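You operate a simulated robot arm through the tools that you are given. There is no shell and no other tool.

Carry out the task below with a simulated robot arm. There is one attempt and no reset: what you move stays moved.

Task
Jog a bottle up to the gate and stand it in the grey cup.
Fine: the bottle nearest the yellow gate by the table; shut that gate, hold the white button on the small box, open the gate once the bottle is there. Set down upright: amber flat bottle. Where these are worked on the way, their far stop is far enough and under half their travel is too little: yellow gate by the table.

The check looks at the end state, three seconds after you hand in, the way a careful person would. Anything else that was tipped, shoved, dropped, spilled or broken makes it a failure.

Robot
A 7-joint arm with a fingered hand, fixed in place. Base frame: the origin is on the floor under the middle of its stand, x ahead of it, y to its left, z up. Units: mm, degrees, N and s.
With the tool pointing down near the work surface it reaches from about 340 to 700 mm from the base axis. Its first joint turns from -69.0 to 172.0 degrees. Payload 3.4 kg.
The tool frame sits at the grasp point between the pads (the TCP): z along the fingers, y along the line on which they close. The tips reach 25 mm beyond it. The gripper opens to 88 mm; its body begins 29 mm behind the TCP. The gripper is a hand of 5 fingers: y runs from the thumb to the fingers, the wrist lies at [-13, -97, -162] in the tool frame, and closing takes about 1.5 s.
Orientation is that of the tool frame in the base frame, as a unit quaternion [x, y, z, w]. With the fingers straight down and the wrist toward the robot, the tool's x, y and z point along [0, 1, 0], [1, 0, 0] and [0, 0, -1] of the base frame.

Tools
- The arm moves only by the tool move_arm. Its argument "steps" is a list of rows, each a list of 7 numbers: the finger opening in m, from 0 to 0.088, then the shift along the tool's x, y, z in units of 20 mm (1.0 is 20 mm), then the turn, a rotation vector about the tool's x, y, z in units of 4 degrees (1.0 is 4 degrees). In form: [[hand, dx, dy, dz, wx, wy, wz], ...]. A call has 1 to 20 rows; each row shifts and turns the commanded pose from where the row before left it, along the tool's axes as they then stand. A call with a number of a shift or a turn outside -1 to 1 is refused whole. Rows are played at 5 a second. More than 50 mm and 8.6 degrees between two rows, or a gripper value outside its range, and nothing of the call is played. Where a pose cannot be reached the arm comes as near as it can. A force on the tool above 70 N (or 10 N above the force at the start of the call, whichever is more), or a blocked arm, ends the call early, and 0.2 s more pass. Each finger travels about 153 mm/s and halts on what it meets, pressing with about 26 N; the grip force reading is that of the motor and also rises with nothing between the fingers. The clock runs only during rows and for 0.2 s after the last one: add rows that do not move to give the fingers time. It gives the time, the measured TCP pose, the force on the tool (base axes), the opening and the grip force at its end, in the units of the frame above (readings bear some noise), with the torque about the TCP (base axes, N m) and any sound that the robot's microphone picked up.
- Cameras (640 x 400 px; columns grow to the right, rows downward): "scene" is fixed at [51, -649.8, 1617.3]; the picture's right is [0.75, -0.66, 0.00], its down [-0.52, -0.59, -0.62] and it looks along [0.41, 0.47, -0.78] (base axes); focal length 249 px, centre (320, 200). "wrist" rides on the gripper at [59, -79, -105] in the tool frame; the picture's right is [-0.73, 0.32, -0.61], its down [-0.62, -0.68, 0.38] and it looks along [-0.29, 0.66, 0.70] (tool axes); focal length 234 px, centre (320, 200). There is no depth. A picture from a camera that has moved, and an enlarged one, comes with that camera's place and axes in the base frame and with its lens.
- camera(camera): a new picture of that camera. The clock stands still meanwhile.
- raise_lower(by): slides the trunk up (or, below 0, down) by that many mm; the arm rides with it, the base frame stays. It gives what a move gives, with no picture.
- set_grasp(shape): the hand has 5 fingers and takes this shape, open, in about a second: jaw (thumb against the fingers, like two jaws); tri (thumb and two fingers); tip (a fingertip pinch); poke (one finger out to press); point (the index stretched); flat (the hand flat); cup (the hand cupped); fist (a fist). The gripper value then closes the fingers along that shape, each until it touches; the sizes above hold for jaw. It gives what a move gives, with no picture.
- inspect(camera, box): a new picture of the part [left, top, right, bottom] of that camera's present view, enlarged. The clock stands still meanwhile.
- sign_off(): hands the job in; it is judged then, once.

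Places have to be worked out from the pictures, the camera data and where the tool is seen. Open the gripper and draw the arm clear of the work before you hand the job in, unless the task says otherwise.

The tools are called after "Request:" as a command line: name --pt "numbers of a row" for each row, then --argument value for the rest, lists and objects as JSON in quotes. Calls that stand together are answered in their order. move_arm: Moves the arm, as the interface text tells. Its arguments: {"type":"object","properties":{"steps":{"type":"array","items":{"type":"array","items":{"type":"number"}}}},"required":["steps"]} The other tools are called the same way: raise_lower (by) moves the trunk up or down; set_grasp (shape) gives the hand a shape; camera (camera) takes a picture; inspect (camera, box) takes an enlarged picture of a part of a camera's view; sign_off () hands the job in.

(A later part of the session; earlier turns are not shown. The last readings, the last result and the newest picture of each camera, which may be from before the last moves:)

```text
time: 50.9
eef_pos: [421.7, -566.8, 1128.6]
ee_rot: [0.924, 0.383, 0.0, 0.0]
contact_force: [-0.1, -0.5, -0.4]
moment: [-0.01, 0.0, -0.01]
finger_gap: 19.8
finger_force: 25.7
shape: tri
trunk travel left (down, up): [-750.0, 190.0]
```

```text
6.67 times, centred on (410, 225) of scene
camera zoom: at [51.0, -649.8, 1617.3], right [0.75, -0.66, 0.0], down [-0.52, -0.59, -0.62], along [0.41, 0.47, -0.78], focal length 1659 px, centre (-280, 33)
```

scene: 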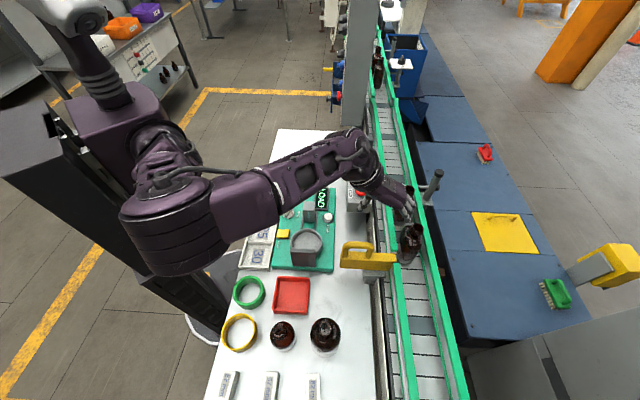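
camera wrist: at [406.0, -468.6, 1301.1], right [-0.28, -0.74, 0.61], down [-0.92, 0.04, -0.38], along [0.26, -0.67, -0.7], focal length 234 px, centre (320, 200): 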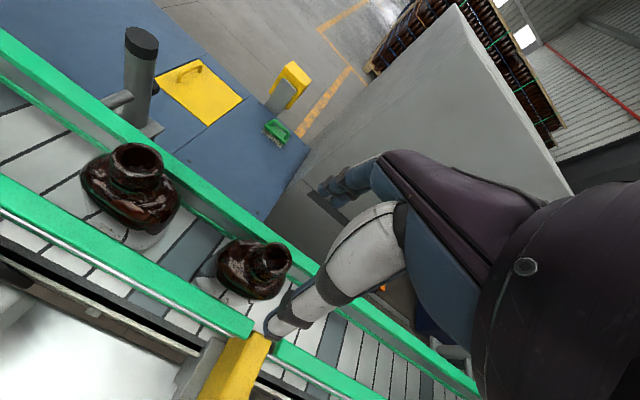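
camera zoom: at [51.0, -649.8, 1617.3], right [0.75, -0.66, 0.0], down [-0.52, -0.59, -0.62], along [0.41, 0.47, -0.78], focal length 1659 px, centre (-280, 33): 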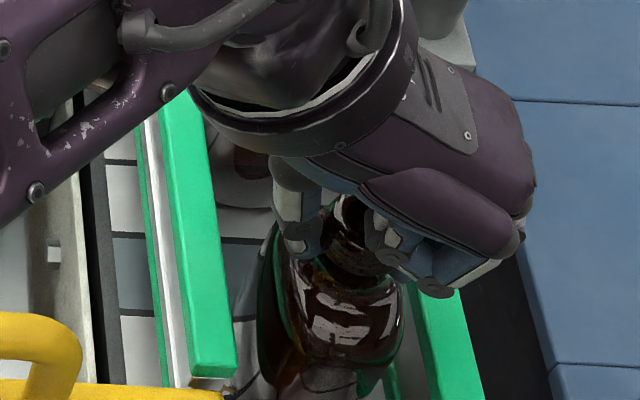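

The fingers halted on the neck at about 20 mm with 25.7 N. I lift slowly and check that the bottle comes up straight.

Request:
move_arm --pt "0.012 0 0 0 0 0 0" --pt "0.012 0 0 -0.25 0 0 0" --pt "0.012 0 0 -0.4 0 0 0" --pt "0.012 0 0 -0.4 0 0 0" --pt "0.012 0 0 -0.4 0 0 0"

Request:
inspect --camera "wrist" --box '[200, 120, 440, 340]'

Request:
inspect --camera "scene" --box '[360, 190, 450, 260]'

```text
time: 52.1
eef_pos: [421.9, -566.6, 1158.8]
ee_rot: [0.924, 0.383, 0.0, 0.0]
contact_force: [-0.4, 0.4, -1.3]
moment: [0.02, -0.03, -0.01]
finger_gap: 19.8
finger_force: 26.6
shape: tri
trunk travel left (down, up): [-750.0, 190.0]
```

```text
1.82 times, centred on (320, 230) of wrist
camera zoom: at [406.1, -469.3, 1264.1], right [-0.28, -0.74, 0.61], down [-0.92, 0.04, -0.38], along [0.26, -0.67, -0.7], focal length 426 px, centre (320, 146)
```

zoom: 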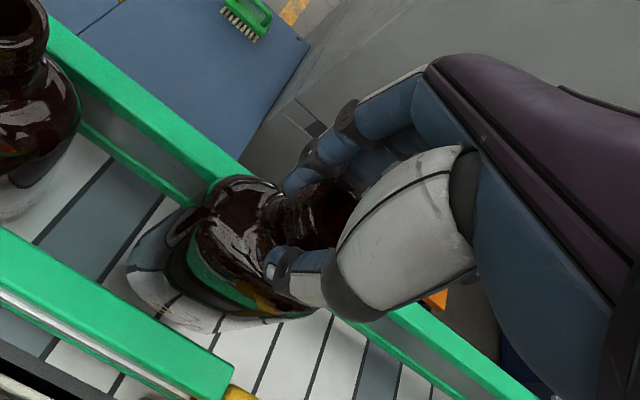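

```text
5.71 times, centred on (405, 225) of scene
camera zoom: at [51.0, -649.8, 1617.3], right [0.75, -0.66, 0.0], down [-0.52, -0.59, -0.62], along [0.41, 0.47, -0.78], focal length 1422 px, centre (-166, 57)
```

zoom: 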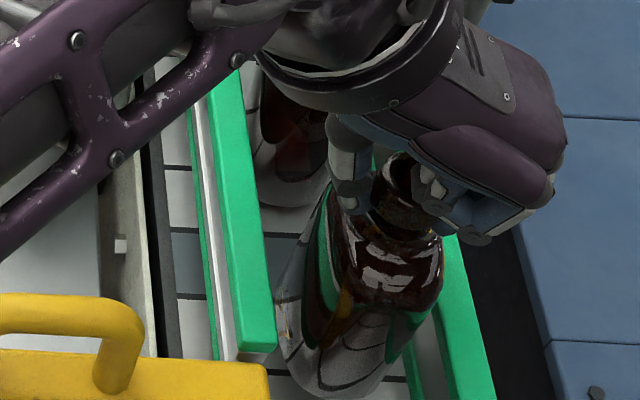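

The bottle comes up with the hand and stays upright. I lift it further, so its base clears the rails and the gate handle.

Request:
move_arm --pt "0.012 0 0 -0.6 0 0 0" --pt "0.012 0 0 -0.7 0 0 0" --pt "0.012 0 0 -0.7 0 0 0" --pt "0.012 0 0 -0.7 0 0 0" --pt "0.012 0 0 -0.7 0 0 0" --pt "0.012 0 0 -0.7 0 0 0" --pt "0.012 0 0 -0.7 0 0 0" --pt "0.012 0 0 -0.5 0 0 0"

Request:
camera --camera "wrist"

Request:
inspect --camera "scene" --box '[330, 120, 490, 260]'

```text
time: 53.9
eef_pos: [421.9, -566.8, 1265.3]
ee_rot: [0.924, 0.383, 0.0, 0.0]
contact_force: [-0.8, 0.1, -0.9]
moment: [0.0, 0.03, 0.03]
finger_gap: 19.6
finger_force: 25.6
shape: tri
trunk travel left (down, up): [-750.0, 190.0]
```

```text
taken
camera wrist: at [406.7, -469.2, 1370.5], right [-0.28, -0.74, 0.61], down [-0.92, 0.04, -0.38], along [0.26, -0.67, -0.7], focal length 234 px, centre (320, 200)
```

wrist: 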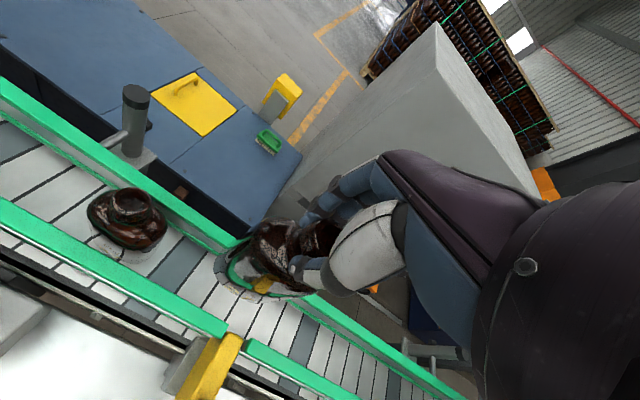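

```text
2.86 times, centred on (410, 190) of scene
camera zoom: at [51.0, -649.8, 1617.3], right [0.75, -0.66, 0.0], down [-0.52, -0.59, -0.62], along [0.41, 0.47, -0.78], focal length 711 px, centre (63, 229)
```

zoom: 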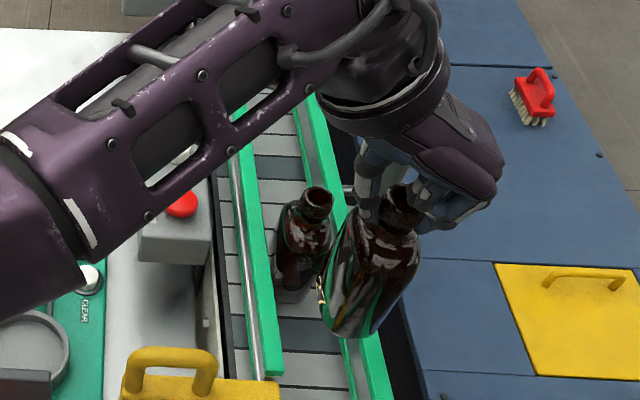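

The bottle hangs upright with its base near z≈1148, above the gate handle top at 1125. I carry it gently back over the table to t≈500, where the wrist camera can see the cup.

Request:
move_arm --pt "0.012 0 -0.3 0 0 0 0" --pt "0.012 0 -0.6 0 0 0 0" --pt "0.012 0 -0.7 0 0 0 0" --pt "0.012 0 -0.7 0 0 0 0" --pt "0.012 0 -0.7 0 0 0 0" --pt "0.012 0 -0.7 0 0 0 0" --pt "0.012 0 -0.7 0 0 0 0" --pt "0.012 0 -0.7 0 0 0 0" --pt "0.012 0 -0.7 0 0 0 0" --pt "0.012 0 -0.7 0 0 0 0" --pt "0.012 0 -0.7 0 0 0 0" --pt "0.012 0 -0.7 0 0 0 0" --pt "0.012 0 -0.7 0 0 0 0" --pt "0.012 0 -0.7 0 0 0 0" --pt "0.012 0 -0.4 0 0 0 0" --pt "0.012 0 -0.2 0 0 0 0"

Request:
camera --camera "wrist"

Request:
camera --camera "scene"

```text
time: 57.3
eef_pos: [280.8, -428.3, 1265.6]
ee_rot: [0.924, 0.383, 0.0, 0.0]
contact_force: [0.1, -0.4, -1.3]
moment: [0.0, 0.0, 0.0]
finger_gap: 19.6
finger_force: 25.3
shape: tri
trunk travel left (down, up): [-750.0, 190.0]
```

```text
taken
camera wrist: at [266.1, -329.0, 1370.1], right [-0.28, -0.74, 0.61], down [-0.92, 0.04, -0.38], along [0.26, -0.67, -0.7], focal length 234 px, centre (320, 200)
```

wrist: 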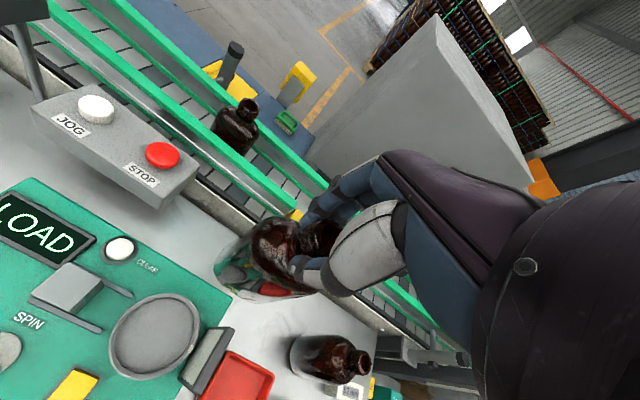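

```text
taken
```

scene: 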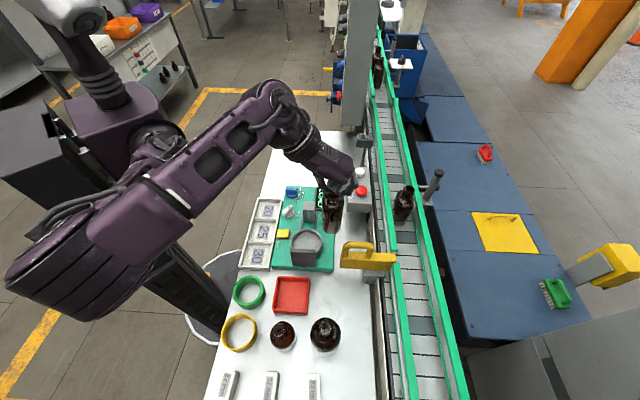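

I zoom into the cup and the held bottle in both views to fix the cup's centre and rim height.

Request:
inspect --camera "wrist" --box '[60, 260, 252, 400]'

Request:
inspect --camera "scene" --box '[270, 200, 350, 280]'

Request:
inspect --camera "wrist" --box '[200, 180, 360, 310]'

Request:
inspect --camera "scene" --box '[270, 150, 390, 240]'

```text
2.86 times, centred on (156, 330) of wrist
camera zoom: at [266.1, -329.0, 1370.1], right [-0.28, -0.74, 0.61], down [-0.92, 0.04, -0.38], along [0.26, -0.67, -0.7], focal length 669 px, centre (789, -171)
```

zoom: 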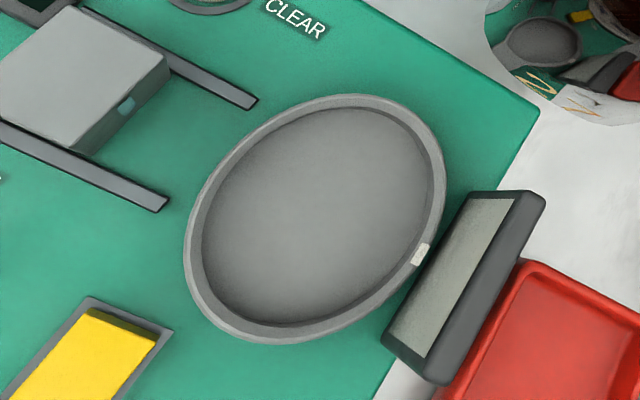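

```text
5.00 times, centred on (310, 240) of scene
camera zoom: at [51.0, -649.8, 1617.3], right [0.75, -0.66, 0.0], down [-0.52, -0.59, -0.62], along [0.41, 0.47, -0.78], focal length 1244 px, centre (370, 0)
```

zoom: 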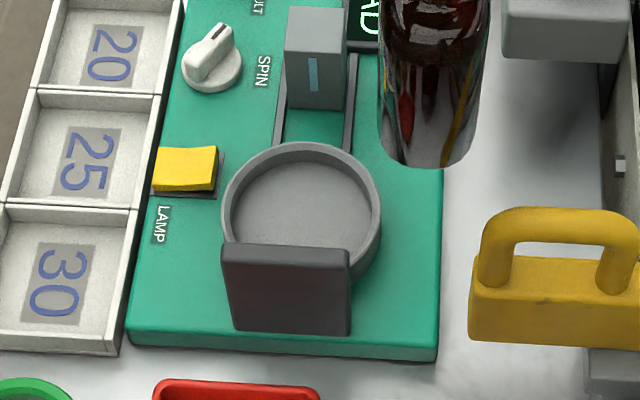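

```text
3.08 times, centred on (280, 245) of wrist
camera zoom: at [266.1, -329.0, 1370.1], right [-0.28, -0.74, 0.61], down [-0.92, 0.04, -0.38], along [0.26, -0.67, -0.7], focal length 720 px, centre (443, 62)
```

zoom: 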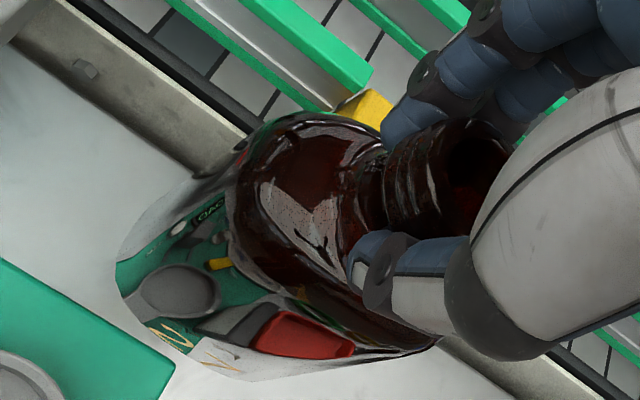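

```text
4.44 times, centred on (330, 195) of scene
camera zoom: at [51.0, -649.8, 1617.3], right [0.75, -0.66, 0.0], down [-0.52, -0.59, -0.62], along [0.41, 0.47, -0.78], focal length 1106 px, centre (276, 222)
```

zoom: 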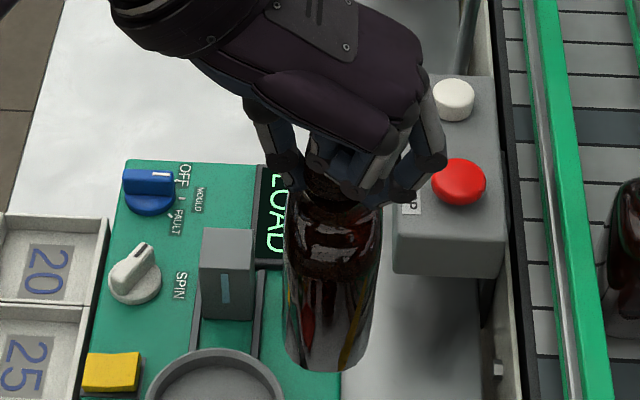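

The cup's rim centre comes out at s≈-83, t≈432, z≈993, with an inner radius of about 39 mm. The bottle base hangs about 127 mm below the TCP. I move over the cup while still high.

Request:
move_arm --pt "0.012 0.1 -0.3 0 0 0 0" --pt "0.012 0.15 -0.5 0 0 0 0" --pt "0.012 0.15 -0.5 0 0 0 0" --pt "0.012 0.15 -0.5 0 0 0 0" --pt "0.012 0.15 -0.5 0 0 0 0" --pt "0.012 0.15 -0.5 0 0 0 0" --pt "0.012 0.09 -0.4 0 0 0 0" --pt "0.012 0 -0.245 0 0 0 0" --pt "0.012 0 0 0 0 0 0"

Request:
camera --camera "wrist"

Request:
inspect --camera "scene" --box '[250, 150, 362, 290]'

```text
time: 59.3
eef_pos: [246.4, -364.4, 1265.7]
ee_rot: [0.924, 0.383, 0.0, -0.001]
contact_force: [-0.5, -0.1, -1.4]
moment: [0.0, 0.01, -0.02]
finger_gap: 19.7
finger_force: 25.9
shape: tri
trunk travel left (down, up): [-750.0, 190.0]
```

```text
taken
camera wrist: at [230.6, -267.4, 1370.1], right [-0.28, -0.74, 0.61], down [-0.92, 0.04, -0.38], along [0.26, -0.67, -0.7], focal length 234 px, centre (320, 200)
```

wrist: 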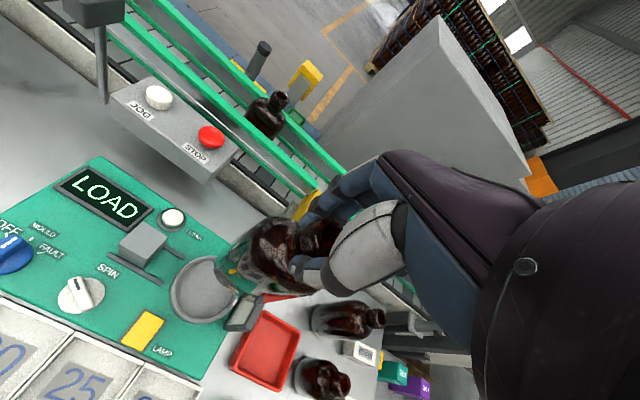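

```text
2.86 times, centred on (306, 220) of scene
camera zoom: at [51.0, -649.8, 1617.3], right [0.75, -0.66, 0.0], down [-0.52, -0.59, -0.62], along [0.41, 0.47, -0.78], focal length 711 px, centre (360, 143)
```

zoom: 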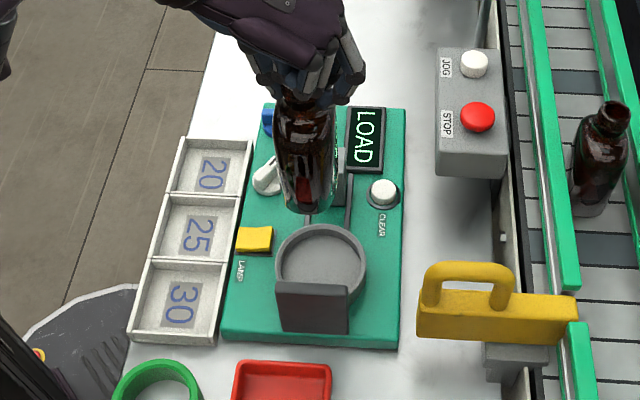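

TCP is at s≈-83, t≈432, over the cup. I zoom the wrist view to check the cup's position again from here before lowering.

Request:
inspect --camera "wrist" --box '[140, 200, 340, 350]'

Request:
inspect --camera "scene" --box '[270, 170, 366, 270]'

```text
2.67 times, centred on (240, 275) of wrist
camera zoom: at [230.6, -267.4, 1370.1], right [-0.28, -0.74, 0.61], down [-0.92, 0.04, -0.38], along [0.26, -0.67, -0.7], focal length 624 px, centre (533, 0)
```

zoom: 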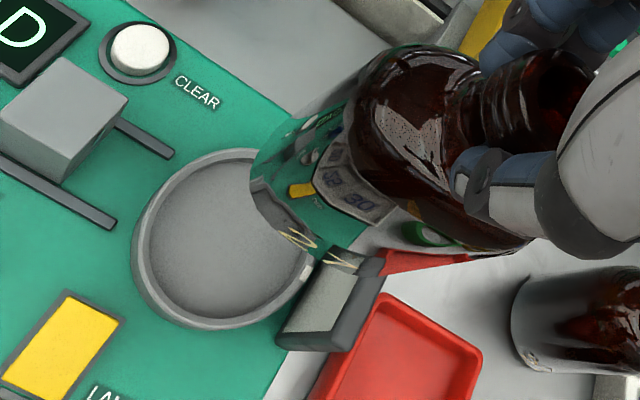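

```text
4.00 times, centred on (318, 220) of scene
camera zoom: at [51.0, -649.8, 1617.3], right [0.75, -0.66, 0.0], down [-0.52, -0.59, -0.62], along [0.41, 0.47, -0.78], focal length 995 px, centre (328, 120)
```

zoom: 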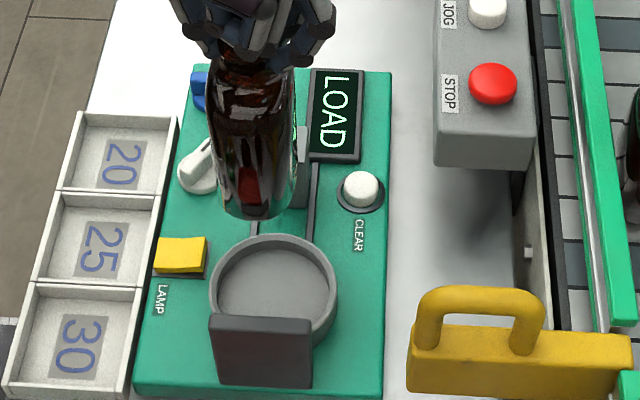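

This view again gives the cup centre at about (-83, 432), right under the tool. I lower smoothly until the bottle base is about 50 mm above the rim.

Request:
move_arm --pt "0.012 0 0 0.3 0 0 0" --pt "0.012 0 0 0.6 0 0 0" --pt "0.012 0 0 0.6 0 0 0" --pt "0.012 0 0 0.6 0 0 0" --pt "0.012 0 0 0.6 0 0 0" --pt "0.012 0 0 0.6 0 0 0" --pt "0.012 0 0 0.6 0 0 0" --pt "0.012 0 0 0.6 0 0 0" --pt "0.012 0 0 0.3 0 0 0"

Request:
inspect --camera "wrist" --box '[140, 180, 380, 360]'

Request:
inspect --camera "scene" --box '[270, 170, 366, 270]'

```text
time: 61.3
eef_pos: [270.7, -398.6, 1195.2]
ee_rot: [0.923, 0.384, 0.0, 0.0]
contact_force: [0.0, -0.9, -2.0]
moment: [-0.01, 0.02, -0.01]
finger_gap: 19.6
finger_force: 26.1
shape: tri
out of reach, approached as far as the arm can: row 2, 3, 4, 5, 6, 7, 8
trunk travel left (down, up): [-750.0, 190.0]
```

```text
2.22 times, centred on (260, 270) of wrist
camera zoom: at [254.5, -301.8, 1301.2], right [-0.28, -0.74, 0.61], down [-0.92, 0.04, -0.38], along [0.26, -0.67, -0.7], focal length 520 px, centre (453, 44)
```

zoom: 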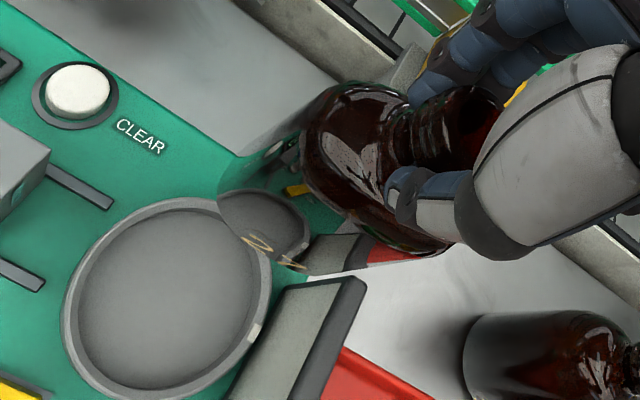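

```text
4.00 times, centred on (318, 220) of scene
camera zoom: at [51.0, -649.8, 1617.3], right [0.75, -0.66, 0.0], down [-0.52, -0.59, -0.62], along [0.41, 0.47, -0.78], focal length 995 px, centre (328, 120)
```

zoom: 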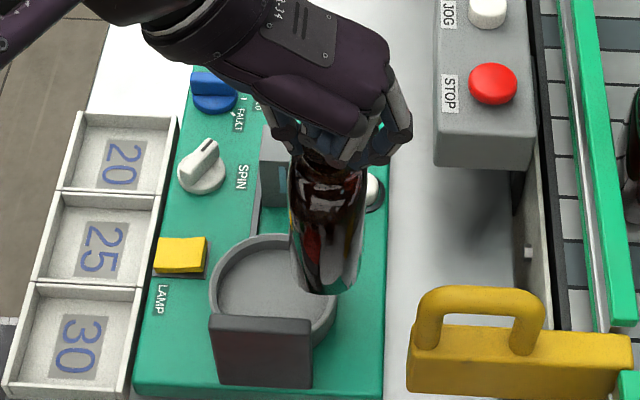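

Those rows were out of reach: so close to the robot, the arm cannot fold enough at this trunk height. The bottle is still held safely at (271,-399), so I look at the arm, then raise the trunk and come down on the cup with the wrist below the shoulder.

Request:
camera --camera "scene"

Request:
raise_lower --by 100

Request:
camera --camera "scene"

```text
taken
```

scene: 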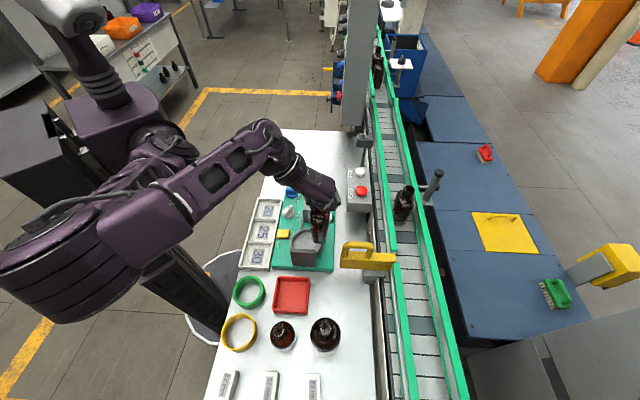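

```text
time: 62.6
eef_pos: [269.4, -400.0, 1296.2]
ee_rot: [0.924, 0.383, 0.0, 0.0]
contact_force: [-0.3, 0.1, -1.5]
moment: [0.0, -0.03, -0.02]
finger_gap: 19.4
finger_force: 26.3
shape: tri
trunk travel left (down, up): [-850.0, 90.0]
```

```text
taken
```

scene: 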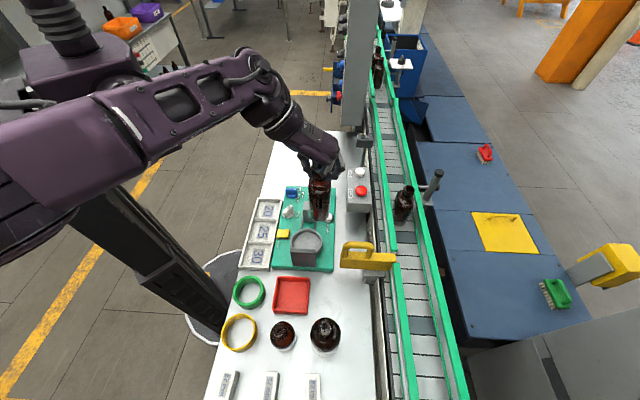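

The trunk went up 100 mm with the bottle steady. I move back over the cup at this height and lower in short calls, watching for any reach warning.

Request:
move_arm --pt "0.012 0.1 -0.3 0 0 0 0" --pt "0.012 0.1 -0.45 0 0 0 0" --pt "0.012 0.1 -0.5 0 0 0 0" --pt "0.012 0.1 -0.45 0 0 0 0" --pt "0.012 0.05 -0.35 0 0 0 0" --pt "0.012 0 0 0 0 0 0"

Request:
move_arm --pt "0.012 0 0 0.3 0 0 0" --pt "0.012 0 0 0.5 0 0 0" --pt "0.012 0 0 0.5 0 0 0"

```text
time: 64.0
eef_pos: [265.1, -393.9, 1310.8]
ee_rot: [0.924, 0.383, 0.0, -0.002]
contact_force: [0.5, -0.8, -1.2]
moment: [0.03, -0.03, 0.07]
finger_gap: 19.5
finger_force: 26.0
shape: tri
out of reach, approached as far as the arm can: row 1, 2, 3, 4, 5
trunk travel left (down, up): [-850.0, 90.0]
```

```text
time: 64.8
eef_pos: [271.4, -401.7, 1288.5]
ee_rot: [0.923, 0.384, 0.0, -0.001]
contact_force: [0.1, 0.0, -1.1]
moment: [0.0, -0.01, 0.02]
finger_gap: 19.6
finger_force: 26.0
shape: tri
out of reach, approached as far as the arm can: row 1, 2, 3
trunk travel left (down, up): [-850.0, 90.0]
```

The reach limit moved with the trunk, which suggests the shoulder sits lower than the wrist and needs more height difference. So the trunk should go down instead, and I first raise the bottle well up with the arm.

Request:
move_arm --pt "0.012 0 0 -0.4 0 0 0" --pt "0.012 0 0 -0.8 0 0 0" --pt "0.012 0 0 -0.8 0 0 0" --pt "0.012 0 0 -0.8 0 0 0" --pt "0.012 0 0 -0.8 0 0 0" --pt "0.012 0 0 -0.8 0 0 0" --pt "0.012 0 0 -0.8 0 0 0" --pt "0.012 0 0 -0.8 0 0 0" --pt "0.012 0 0 -0.8 0 0 0" --pt "0.012 0 0 -0.8 0 0 0" --pt "0.012 0 0 -0.4 0 0 0"

Request:
inspect --camera "scene" --box '[200, 40, 440, 240]'

```text
time: 67.2
eef_pos: [270.7, -402.0, 1448.6]
ee_rot: [0.923, 0.384, 0.0, -0.001]
contact_force: [-0.9, 0.8, -1.4]
moment: [0.02, -0.01, -0.01]
finger_gap: 19.6
finger_force: 26.1
shape: tri
trunk travel left (down, up): [-850.0, 90.0]
```

```text
2.00 times, centred on (320, 140) of scene
camera zoom: at [51.0, -649.8, 1617.3], right [0.75, -0.66, 0.0], down [-0.52, -0.59, -0.62], along [0.41, 0.47, -0.78], focal length 498 px, centre (320, 320)
```

zoom: 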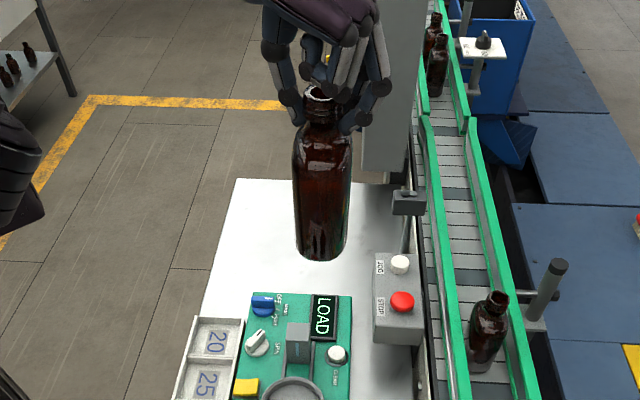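

The bottle is high and perfectly upright. I lower the trunk in two stages, regaining height with the arm in between.

Request:
raise_lower --by -125

Request:
camera --camera "scene"

```text
time: 68.8
eef_pos: [271.5, -400.7, 1324.2]
ee_rot: [0.924, 0.383, 0.0, 0.0]
contact_force: [0.2, -0.2, -1.8]
moment: [-0.03, 0.02, 0.01]
finger_gap: 19.5
finger_force: 26.2
shape: tri
trunk travel left (down, up): [-725.0, 215.0]
```

```text
taken
```

scene: 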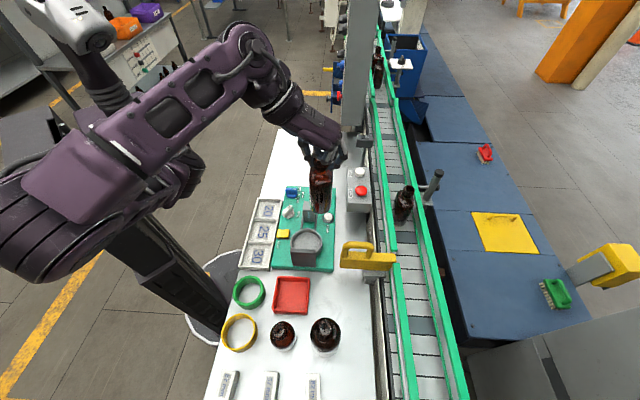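

Going well, nothing near the elbow. I raise the bottle again with the arm and then lower the trunk another 125 mm.

Request:
move_arm --pt "0.012 0 0 -0.4 0 0 0" --pt "0.012 0 0 -0.8 0 0 0" --pt "0.012 0 0 -0.8 0 0 0" --pt "0.012 0 0 -0.8 0 0 0" --pt "0.012 0 0 -0.8 0 0 0" --pt "0.012 0 0 -0.8 0 0 0" --pt "0.012 0 0 -0.8 0 0 0" --pt "0.012 0 0 -0.8 0 0 0" --pt "0.012 0 0 -0.3 0 0 0"

Request:
raise_lower --by -125

Request:
camera --camera "scene"

```text
time: 70.8
eef_pos: [286.9, -416.2, 1420.0]
ee_rot: [0.923, 0.384, 0.003, 0.0]
contact_force: [-0.9, 0.7, -1.6]
moment: [-0.01, 0.01, 0.02]
finger_gap: 19.7
finger_force: 26.5
shape: tri
out of reach, approached as far as the arm can: row 6, 7, 8, 9
trunk travel left (down, up): [-725.0, 215.0]
```

```text
time: 72.3
eef_pos: [287.4, -415.8, 1295.8]
ee_rot: [0.923, 0.384, 0.001, 0.001]
contact_force: [-0.2, -0.1, -1.2]
moment: [-0.04, 0.0, -0.01]
finger_gap: 19.8
finger_force: 26.0
shape: tri
trunk travel left (down, up): [-600.0, 340.0]
```

```text
taken
```

scene: 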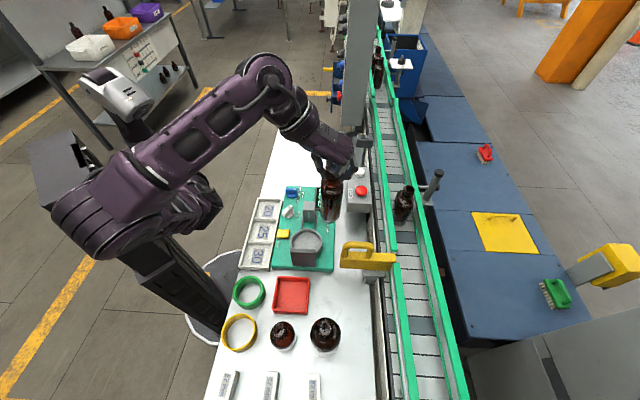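

The trunk is now 150 mm below where it started and the bottle is still upright at about (287,-416). I lower the bottle a bit here in the open and then bring it over the cup.

Request:
move_arm --pt "0.012 0 0 0.3 0 0 0" --pt "0.012 0 0 0.6 0 0 0" --pt "0.012 0 0 0.6 0 0 0" --pt "0.012 0 0 0.6 0 0 0" --pt "0.012 0 0 0.6 0 0 0" --pt "0.012 0 0 0.4 0 0 0"

Request:
move_arm --pt "0.012 0.05 -0.3 0 0 0 0" --pt "0.012 0.08 -0.5 0 0 0 0" --pt "0.012 0.08 -0.5 0 0 0 0" --pt "0.012 0.08 -0.5 0 0 0 0" --pt "0.012 0.05 -0.4 0 0 0 0"

```text
time: 73.7
eef_pos: [287.8, -416.3, 1232.6]
ee_rot: [0.923, 0.384, 0.002, 0.0]
contact_force: [0.1, -0.5, -1.2]
moment: [-0.01, 0.04, 0.0]
finger_gap: 19.8
finger_force: 26.2
shape: tri
trunk travel left (down, up): [-600.0, 340.0]
```

```text
time: 74.9
eef_pos: [260.6, -380.1, 1233.4]
ee_rot: [0.923, 0.385, 0.002, 0.001]
contact_force: [-0.1, 0.1, -1.5]
moment: [-0.01, 0.01, -0.03]
finger_gap: 19.4
finger_force: 25.9
shape: tri
trunk travel left (down, up): [-600.0, 340.0]
```

Within reach now: s≈-84.5, t≈453. I finish the move over the cup and check alignment in both views.

Request:
move_arm --pt "0.012 0.03 -0.35 0 0 0 0" --pt "0.012 0.02 -0.4 0 0 0 0" --pt "0.012 0 -0.3 0 0 0 0" --pt "0.012 0 0 0 0 0 0"

Request:
inspect --camera "wrist" --box '[140, 180, 380, 360]'

Request:
inspect --camera "scene" --box '[270, 170, 366, 270]'

```text
time: 75.9
eef_pos: [246.3, -365.2, 1233.1]
ee_rot: [0.923, 0.385, 0.002, 0.0]
contact_force: [0.2, 0.1, -1.4]
moment: [0.01, -0.02, 0.02]
finger_gap: 19.2
finger_force: 26.3
shape: tri
trunk travel left (down, up): [-600.0, 340.0]
```

```text
2.22 times, centred on (260, 270) of wrist
camera zoom: at [230.9, -266.9, 1338.8], right [-0.28, -0.74, 0.61], down [-0.92, 0.04, -0.39], along [0.26, -0.67, -0.7], focal length 520 px, centre (453, 44)
```

zoom: 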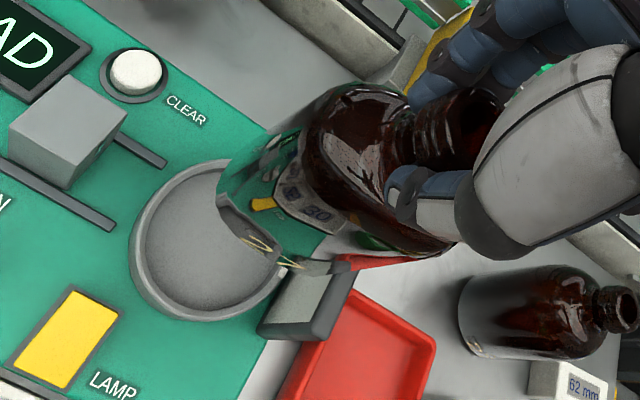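

```text
4.00 times, centred on (318, 220) of scene
camera zoom: at [51.0, -649.8, 1617.3], right [0.75, -0.66, 0.0], down [-0.52, -0.59, -0.62], along [0.41, 0.47, -0.78], focal length 995 px, centre (328, 120)
```

zoom: 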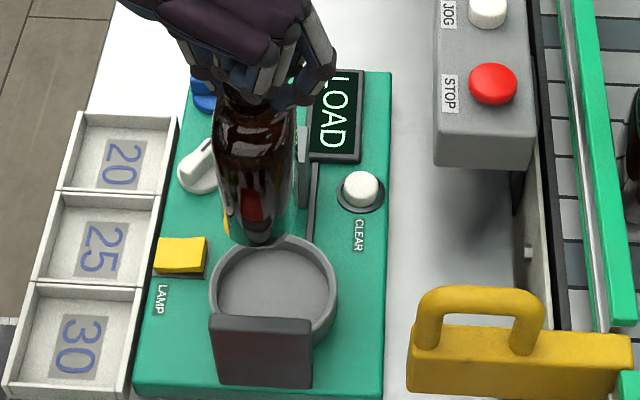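

TCP is at s≈-84, t≈432 and stays reachable. I lower 50 mm in small rows and look again.

Request:
move_arm --pt "0.012 0 0 0.3 0 0 0" --pt "0.012 0 0 0.5 0 0 0" --pt "0.012 0 0 0.5 0 0 0" --pt "0.012 0 0 0.5 0 0 0" --pt "0.012 0 0 0.5 0 0 0" --pt "0.012 0 0 0.2 0 0 0"

Request:
inspect --camera "wrist" --box '[140, 180, 380, 360]'

Request:
inspect --camera "scene" --box '[270, 190, 350, 270]'

```text
time: 77.3
eef_pos: [246.4, -364.9, 1182.6]
ee_rot: [0.923, 0.384, 0.002, 0.0]
contact_force: [0.7, -0.4, -1.7]
moment: [-0.02, 0.01, -0.02]
finger_gap: 19.5
finger_force: 26.0
shape: tri
trunk travel left (down, up): [-600.0, 340.0]
```

```text
2.22 times, centred on (260, 270) of wrist
camera zoom: at [231.4, -267.0, 1288.4], right [-0.29, -0.74, 0.61], down [-0.92, 0.04, -0.39], along [0.26, -0.67, -0.7], focal length 520 px, centre (453, 44)
```

zoom: 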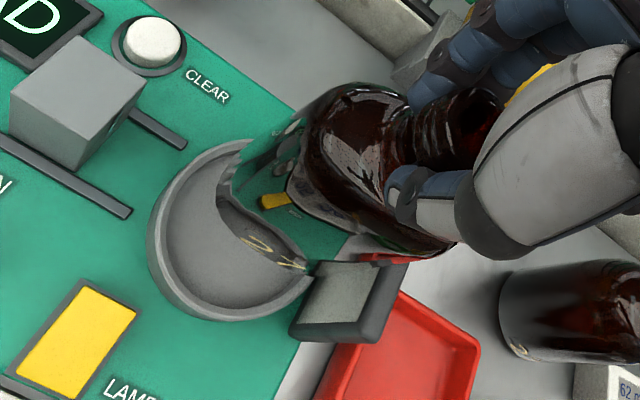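

```text
5.00 times, centred on (310, 230) of scene
camera zoom: at [51.0, -649.8, 1617.3], right [0.75, -0.66, 0.0], down [-0.52, -0.59, -0.62], along [0.41, 0.47, -0.78], focal length 1244 px, centre (370, 50)
```

zoom: 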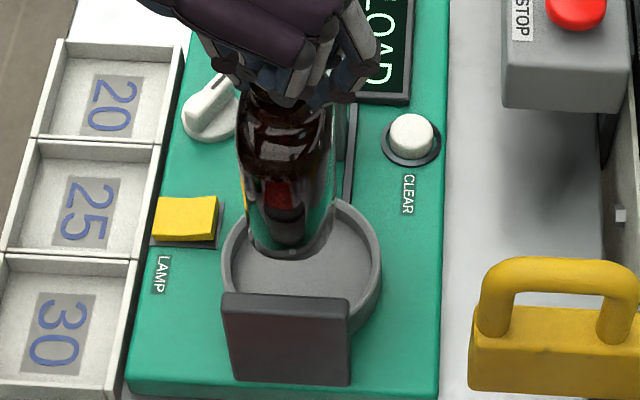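

Bottle base and cup line up well from both sides, with the base at about z≈1055. I lower another 45 mm to just above the rim.

Request:
move_arm --pt "0.012 0 0 0.3 0 0 0" --pt "0.012 0 0 0.5 0 0 0" --pt "0.012 0 0 0.5 0 0 0" --pt "0.012 0 0 0.5 0 0 0" --pt "0.012 0 0 0.4 0 0 0"

Request:
inspect --camera "wrist" --box '[160, 180, 360, 330]'

Request:
inspect --camera "scene" --box '[276, 210, 340, 270]'

```text
time: 78.5
eef_pos: [247.5, -364.5, 1140.3]
ee_rot: [0.923, 0.384, 0.002, 0.0]
contact_force: [0.0, 0.4, -1.6]
moment: [0.02, 0.0, -0.02]
finger_gap: 19.3
finger_force: 25.6
shape: tri
trunk travel left (down, up): [-600.0, 340.0]
```

```text
2.67 times, centred on (260, 255) of wrist
camera zoom: at [231.2, -266.9, 1244.6], right [-0.28, -0.74, 0.61], down [-0.92, 0.04, -0.39], along [0.26, -0.67, -0.7], focal length 624 px, centre (480, 53)
```

zoom: 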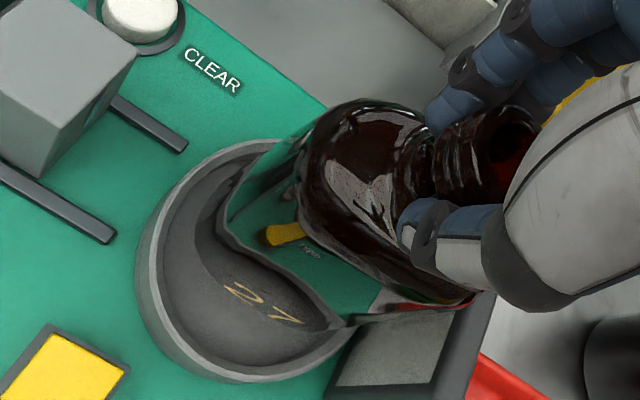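

```text
6.67 times, centred on (308, 240) of scene
camera zoom: at [51.0, -649.8, 1617.3], right [0.75, -0.66, 0.0], down [-0.52, -0.59, -0.62], along [0.41, 0.47, -0.78], focal length 1659 px, centre (400, -67)
```

zoom: 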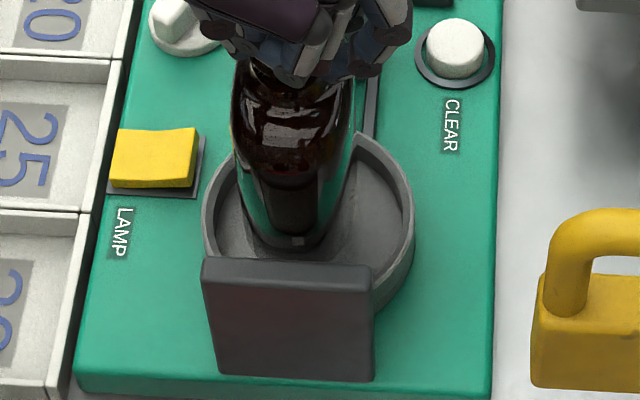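

The base is now roughly 20 mm above the rim. I lower 14 mm more, so that base and rim can be compared with hardly any parallax.

Request:
move_arm --pt "0.012 0 0 0.3 0 0 0" --pt "0.012 0 0 0.3 0 0 0" --pt "0.012 0 0 0.1 0 0 0"

Request:
inspect --camera "wrist" --box '[180, 190, 340, 320]'

Request:
inspect --camera "scene" --box '[280, 215, 336, 265]'

```text
time: 79.3
eef_pos: [247.4, -365.0, 1123.9]
ee_rot: [0.923, 0.384, 0.001, 0.0]
contact_force: [-0.3, -0.4, -1.8]
moment: [-0.01, 0.03, -0.03]
finger_gap: 19.4
finger_force: 26.0
shape: tri
trunk travel left (down, up): [-600.0, 340.0]
```

```text
3.08 times, centred on (260, 255) of wrist
camera zoom: at [231.6, -266.7, 1230.3], right [-0.28, -0.74, 0.61], down [-0.92, 0.04, -0.39], along [0.26, -0.67, -0.7], focal length 720 px, centre (505, 31)
```

zoom: 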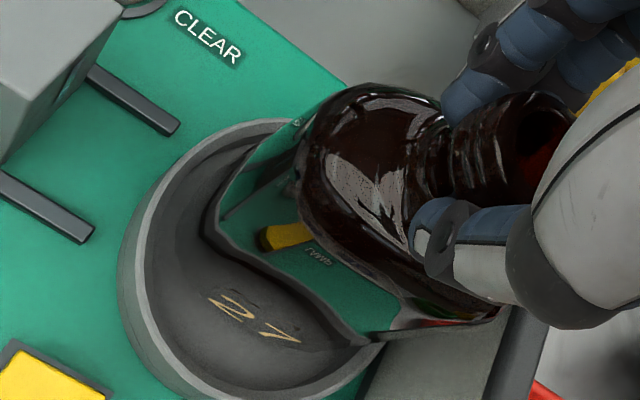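

```text
8.00 times, centred on (308, 240) of scene
camera zoom: at [51.0, -649.8, 1617.3], right [0.75, -0.66, 0.0], down [-0.52, -0.59, -0.62], along [0.41, 0.47, -0.78], focal length 1991 px, centre (416, -120)
```

zoom: 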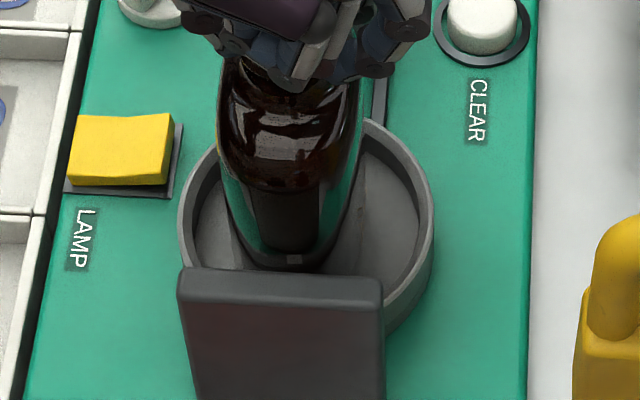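

Base outline and cup opening nearly coincide, and the scene view suggests the bottle should sit about 2 mm further towards the belt. I make that shift and lower in 3 mm rows, watching the vertical force.

Request:
move_arm --pt "0.012 0 0.1 0 0 0 0" --pt "0.012 0 0 0.15 0 0 0" --pt "0.012 0 0 0.15 0 0 0" --pt "0.012 0 0 0.15 0 0 0"

Request:
inspect --camera "scene" --box '[280, 215, 336, 265]'

Request:
inspect --camera "wrist" --box '[180, 190, 340, 320]'

```text
time: 80.3
eef_pos: [249.6, -366.0, 1116.7]
ee_rot: [0.923, 0.384, 0.002, 0.0]
contact_force: [-0.8, 0.1, -0.9]
moment: [0.0, 0.06, -0.02]
finger_gap: 19.3
finger_force: 25.7
shape: tri
trunk travel left (down, up): [-600.0, 340.0]
```

```text
8.00 times, centred on (308, 240) of scene
camera zoom: at [51.0, -649.8, 1617.3], right [0.75, -0.66, 0.0], down [-0.52, -0.59, -0.62], along [0.41, 0.47, -0.78], focal length 1991 px, centre (416, -120)
```

zoom: 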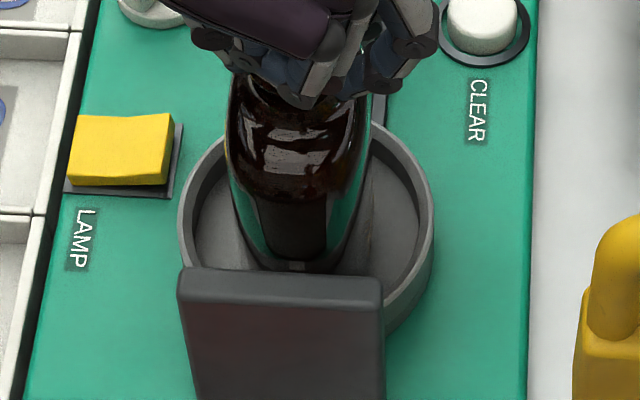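

```text
3.08 times, centred on (260, 255) of wrist
camera zoom: at [233.2, -268.2, 1221.7], right [-0.29, -0.74, 0.61], down [-0.92, 0.04, -0.39], along [0.26, -0.67, -0.69], focal length 720 px, centre (505, 31)
```

zoom: 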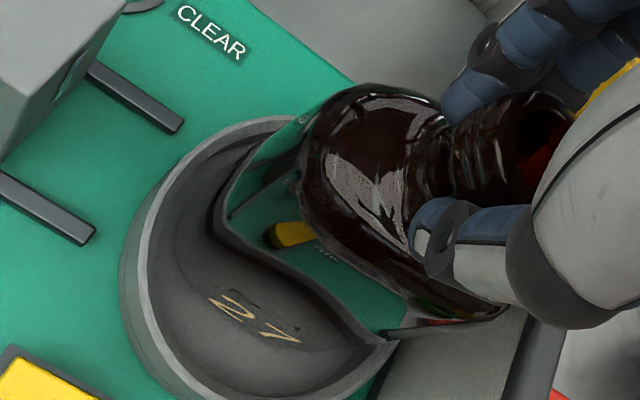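

No contact yet at z≈1117 and the base is entering the cup cleanly. I continue down in small steps.

Request:
move_arm --pt "0.012 0 0 0.12 0 0 0" --pt "0.012 0 0 0.12 0 0 0" --pt "0.012 0 0 0.12 0 0 0"

Request:
inspect --camera "scene" --box '[280, 215, 336, 265]'

```text
time: 81.1
eef_pos: [249.4, -362.8, 1113.1]
ee_rot: [0.923, 0.385, 0.004, 0.004]
contact_force: [3.7, 0.3, 29.9]
moment: [-0.08, -0.14, 0.01]
finger_gap: 21.6
finger_force: 26.2
shape: tri
trunk travel left (down, up): [-600.0, 340.0]
```

```text
8.00 times, centred on (308, 240) of scene
camera zoom: at [51.0, -649.8, 1617.3], right [0.75, -0.66, 0.0], down [-0.52, -0.59, -0.62], along [0.41, 0.47, -0.78], focal length 1991 px, centre (416, -120)
```

zoom: 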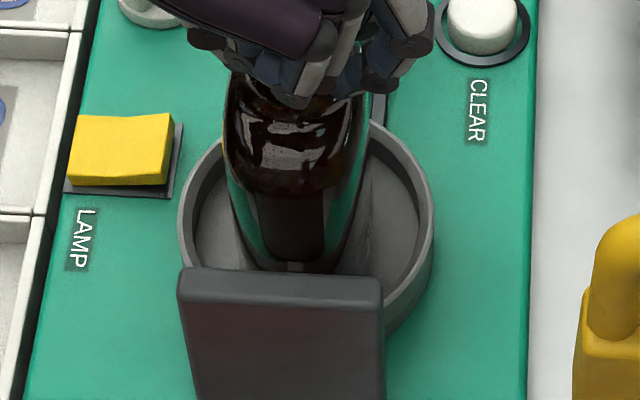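

The force jumped to 30 N upward with almost no moment, so the base has landed flat on the cup floor. I back off about 5 mm to take the pressure off, still holding, and check.

Request:
move_arm --pt "0.012 0 0 -0.12 0 0 0" --pt "0.012 0 0 -0.1 0 0 0" --pt "0.012 0 0 0 0 0 0"

Request:
inspect --camera "scene" --box '[270, 190, 350, 270]'

Request:
inspect --camera "wrist" --box '[160, 180, 360, 330]'

```text
time: 81.9
eef_pos: [248.4, -364.1, 1113.2]
ee_rot: [0.923, 0.385, 0.001, 0.0]
contact_force: [2.2, 2.2, 11.6]
moment: [-0.02, -0.08, 0.03]
finger_gap: 21.7
finger_force: 26.4
shape: tri
trunk travel left (down, up): [-600.0, 340.0]
```

```text
5.00 times, centred on (310, 230) of scene
camera zoom: at [51.0, -649.8, 1617.3], right [0.75, -0.66, 0.0], down [-0.52, -0.59, -0.62], along [0.41, 0.47, -0.78], focal length 1244 px, centre (370, 50)
```

zoom: 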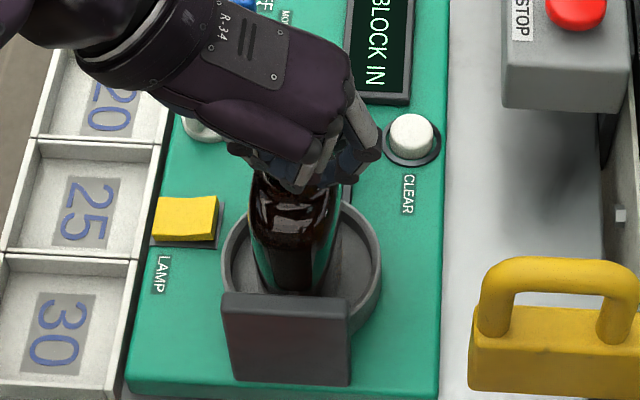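

```text
2.67 times, centred on (260, 255) of wrist
camera zoom: at [232.9, -266.0, 1219.0], right [-0.28, -0.74, 0.61], down [-0.92, 0.04, -0.39], along [0.26, -0.67, -0.69], focal length 624 px, centre (480, 53)
```

zoom: 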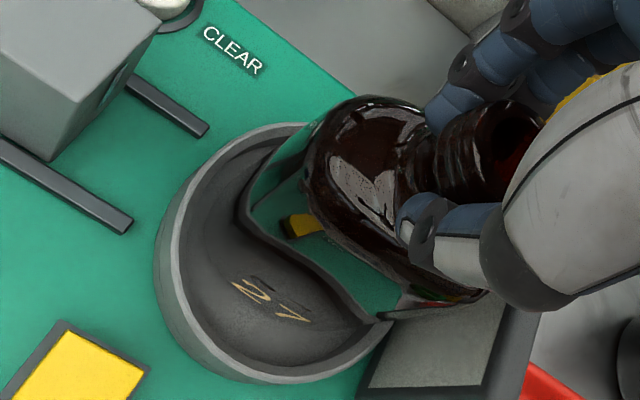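

The display changed from LOAD to "BLOCK IN", so the station registers the bottle in the cup. Some downward push remains, so I ease up a little more before letting go.

Request:
move_arm --pt "0.012 0 0 -0.08 0 0 0" --pt "0.012 0 0 0 0 0 0"

Request:
inspect --camera "scene" --box '[280, 205, 336, 265]'

```text
time: 82.5
eef_pos: [248.3, -366.1, 1115.0]
ee_rot: [0.924, 0.384, 0.001, 0.001]
contact_force: [1.2, 1.4, 3.2]
moment: [-0.04, -0.01, 0.01]
finger_gap: 21.1
finger_force: 25.9
shape: tri
trunk travel left (down, up): [-600.0, 340.0]
```

```text
6.67 times, centred on (308, 235) of scene
camera zoom: at [51.0, -649.8, 1617.3], right [0.75, -0.66, 0.0], down [-0.52, -0.59, -0.62], along [0.41, 0.47, -0.78], focal length 1659 px, centre (400, -33)
```

zoom: 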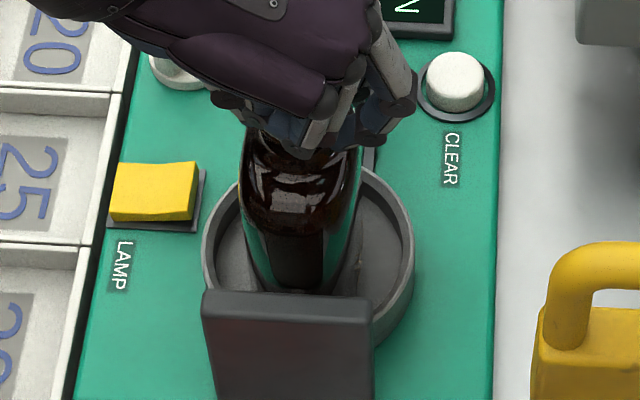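

Only about 3 N remains. I open the fingers very gradually while still surrounding the neck, to see that the bottle stands by itself.

Request:
move_arm --pt "0.02 0 0 0 0 0 0" --pt "0.023 0 0 0 0 0 0" --pt "0.026 0 0 0 0 0 0" --pt "0.03 0 0 0 0 0 0" --pt "0.034 0 0 0 0 0 0"

Request:
inspect --camera "scene" --box '[280, 205, 336, 265]'

Request:
inspect --camera "wrist" --box '[160, 180, 360, 330]'

```text
time: 83.7
eef_pos: [248.3, -365.0, 1115.5]
ee_rot: [0.923, 0.385, 0.001, 0.001]
contact_force: [0.5, 0.2, 0.7]
moment: [-0.03, 0.01, 0.03]
finger_gap: 33.6
finger_force: 0.2
shape: tri
trunk travel left (down, up): [-600.0, 340.0]
```

```text
6.67 times, centred on (308, 235) of scene
camera zoom: at [51.0, -649.8, 1617.3], right [0.75, -0.66, 0.0], down [-0.52, -0.59, -0.62], along [0.41, 0.47, -0.78], focal length 1659 px, centre (400, -33)
```

zoom: 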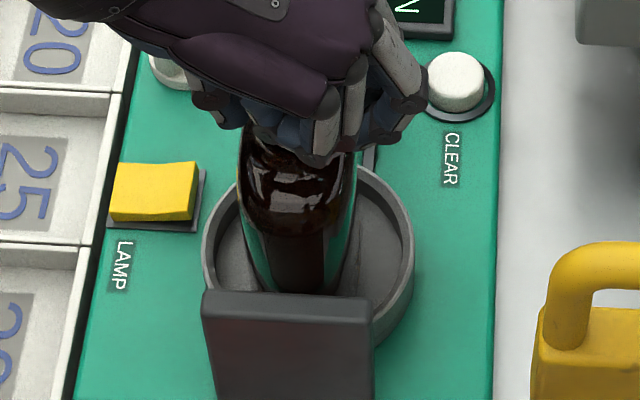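

```text
2.67 times, centred on (260, 255) of wrist
camera zoom: at [232.8, -268.0, 1220.5], right [-0.29, -0.74, 0.61], down [-0.92, 0.04, -0.39], along [0.26, -0.67, -0.7], focal length 624 px, centre (480, 53)
```

zoom: 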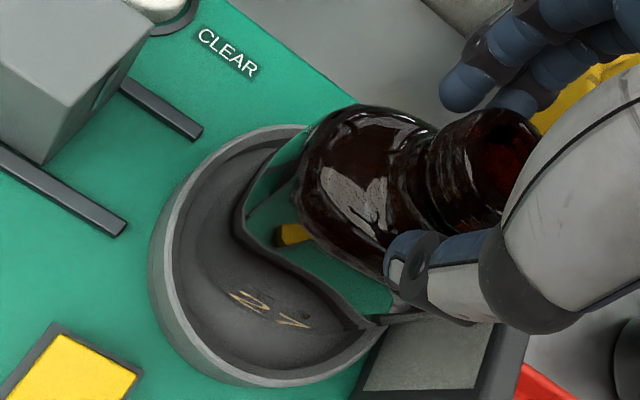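

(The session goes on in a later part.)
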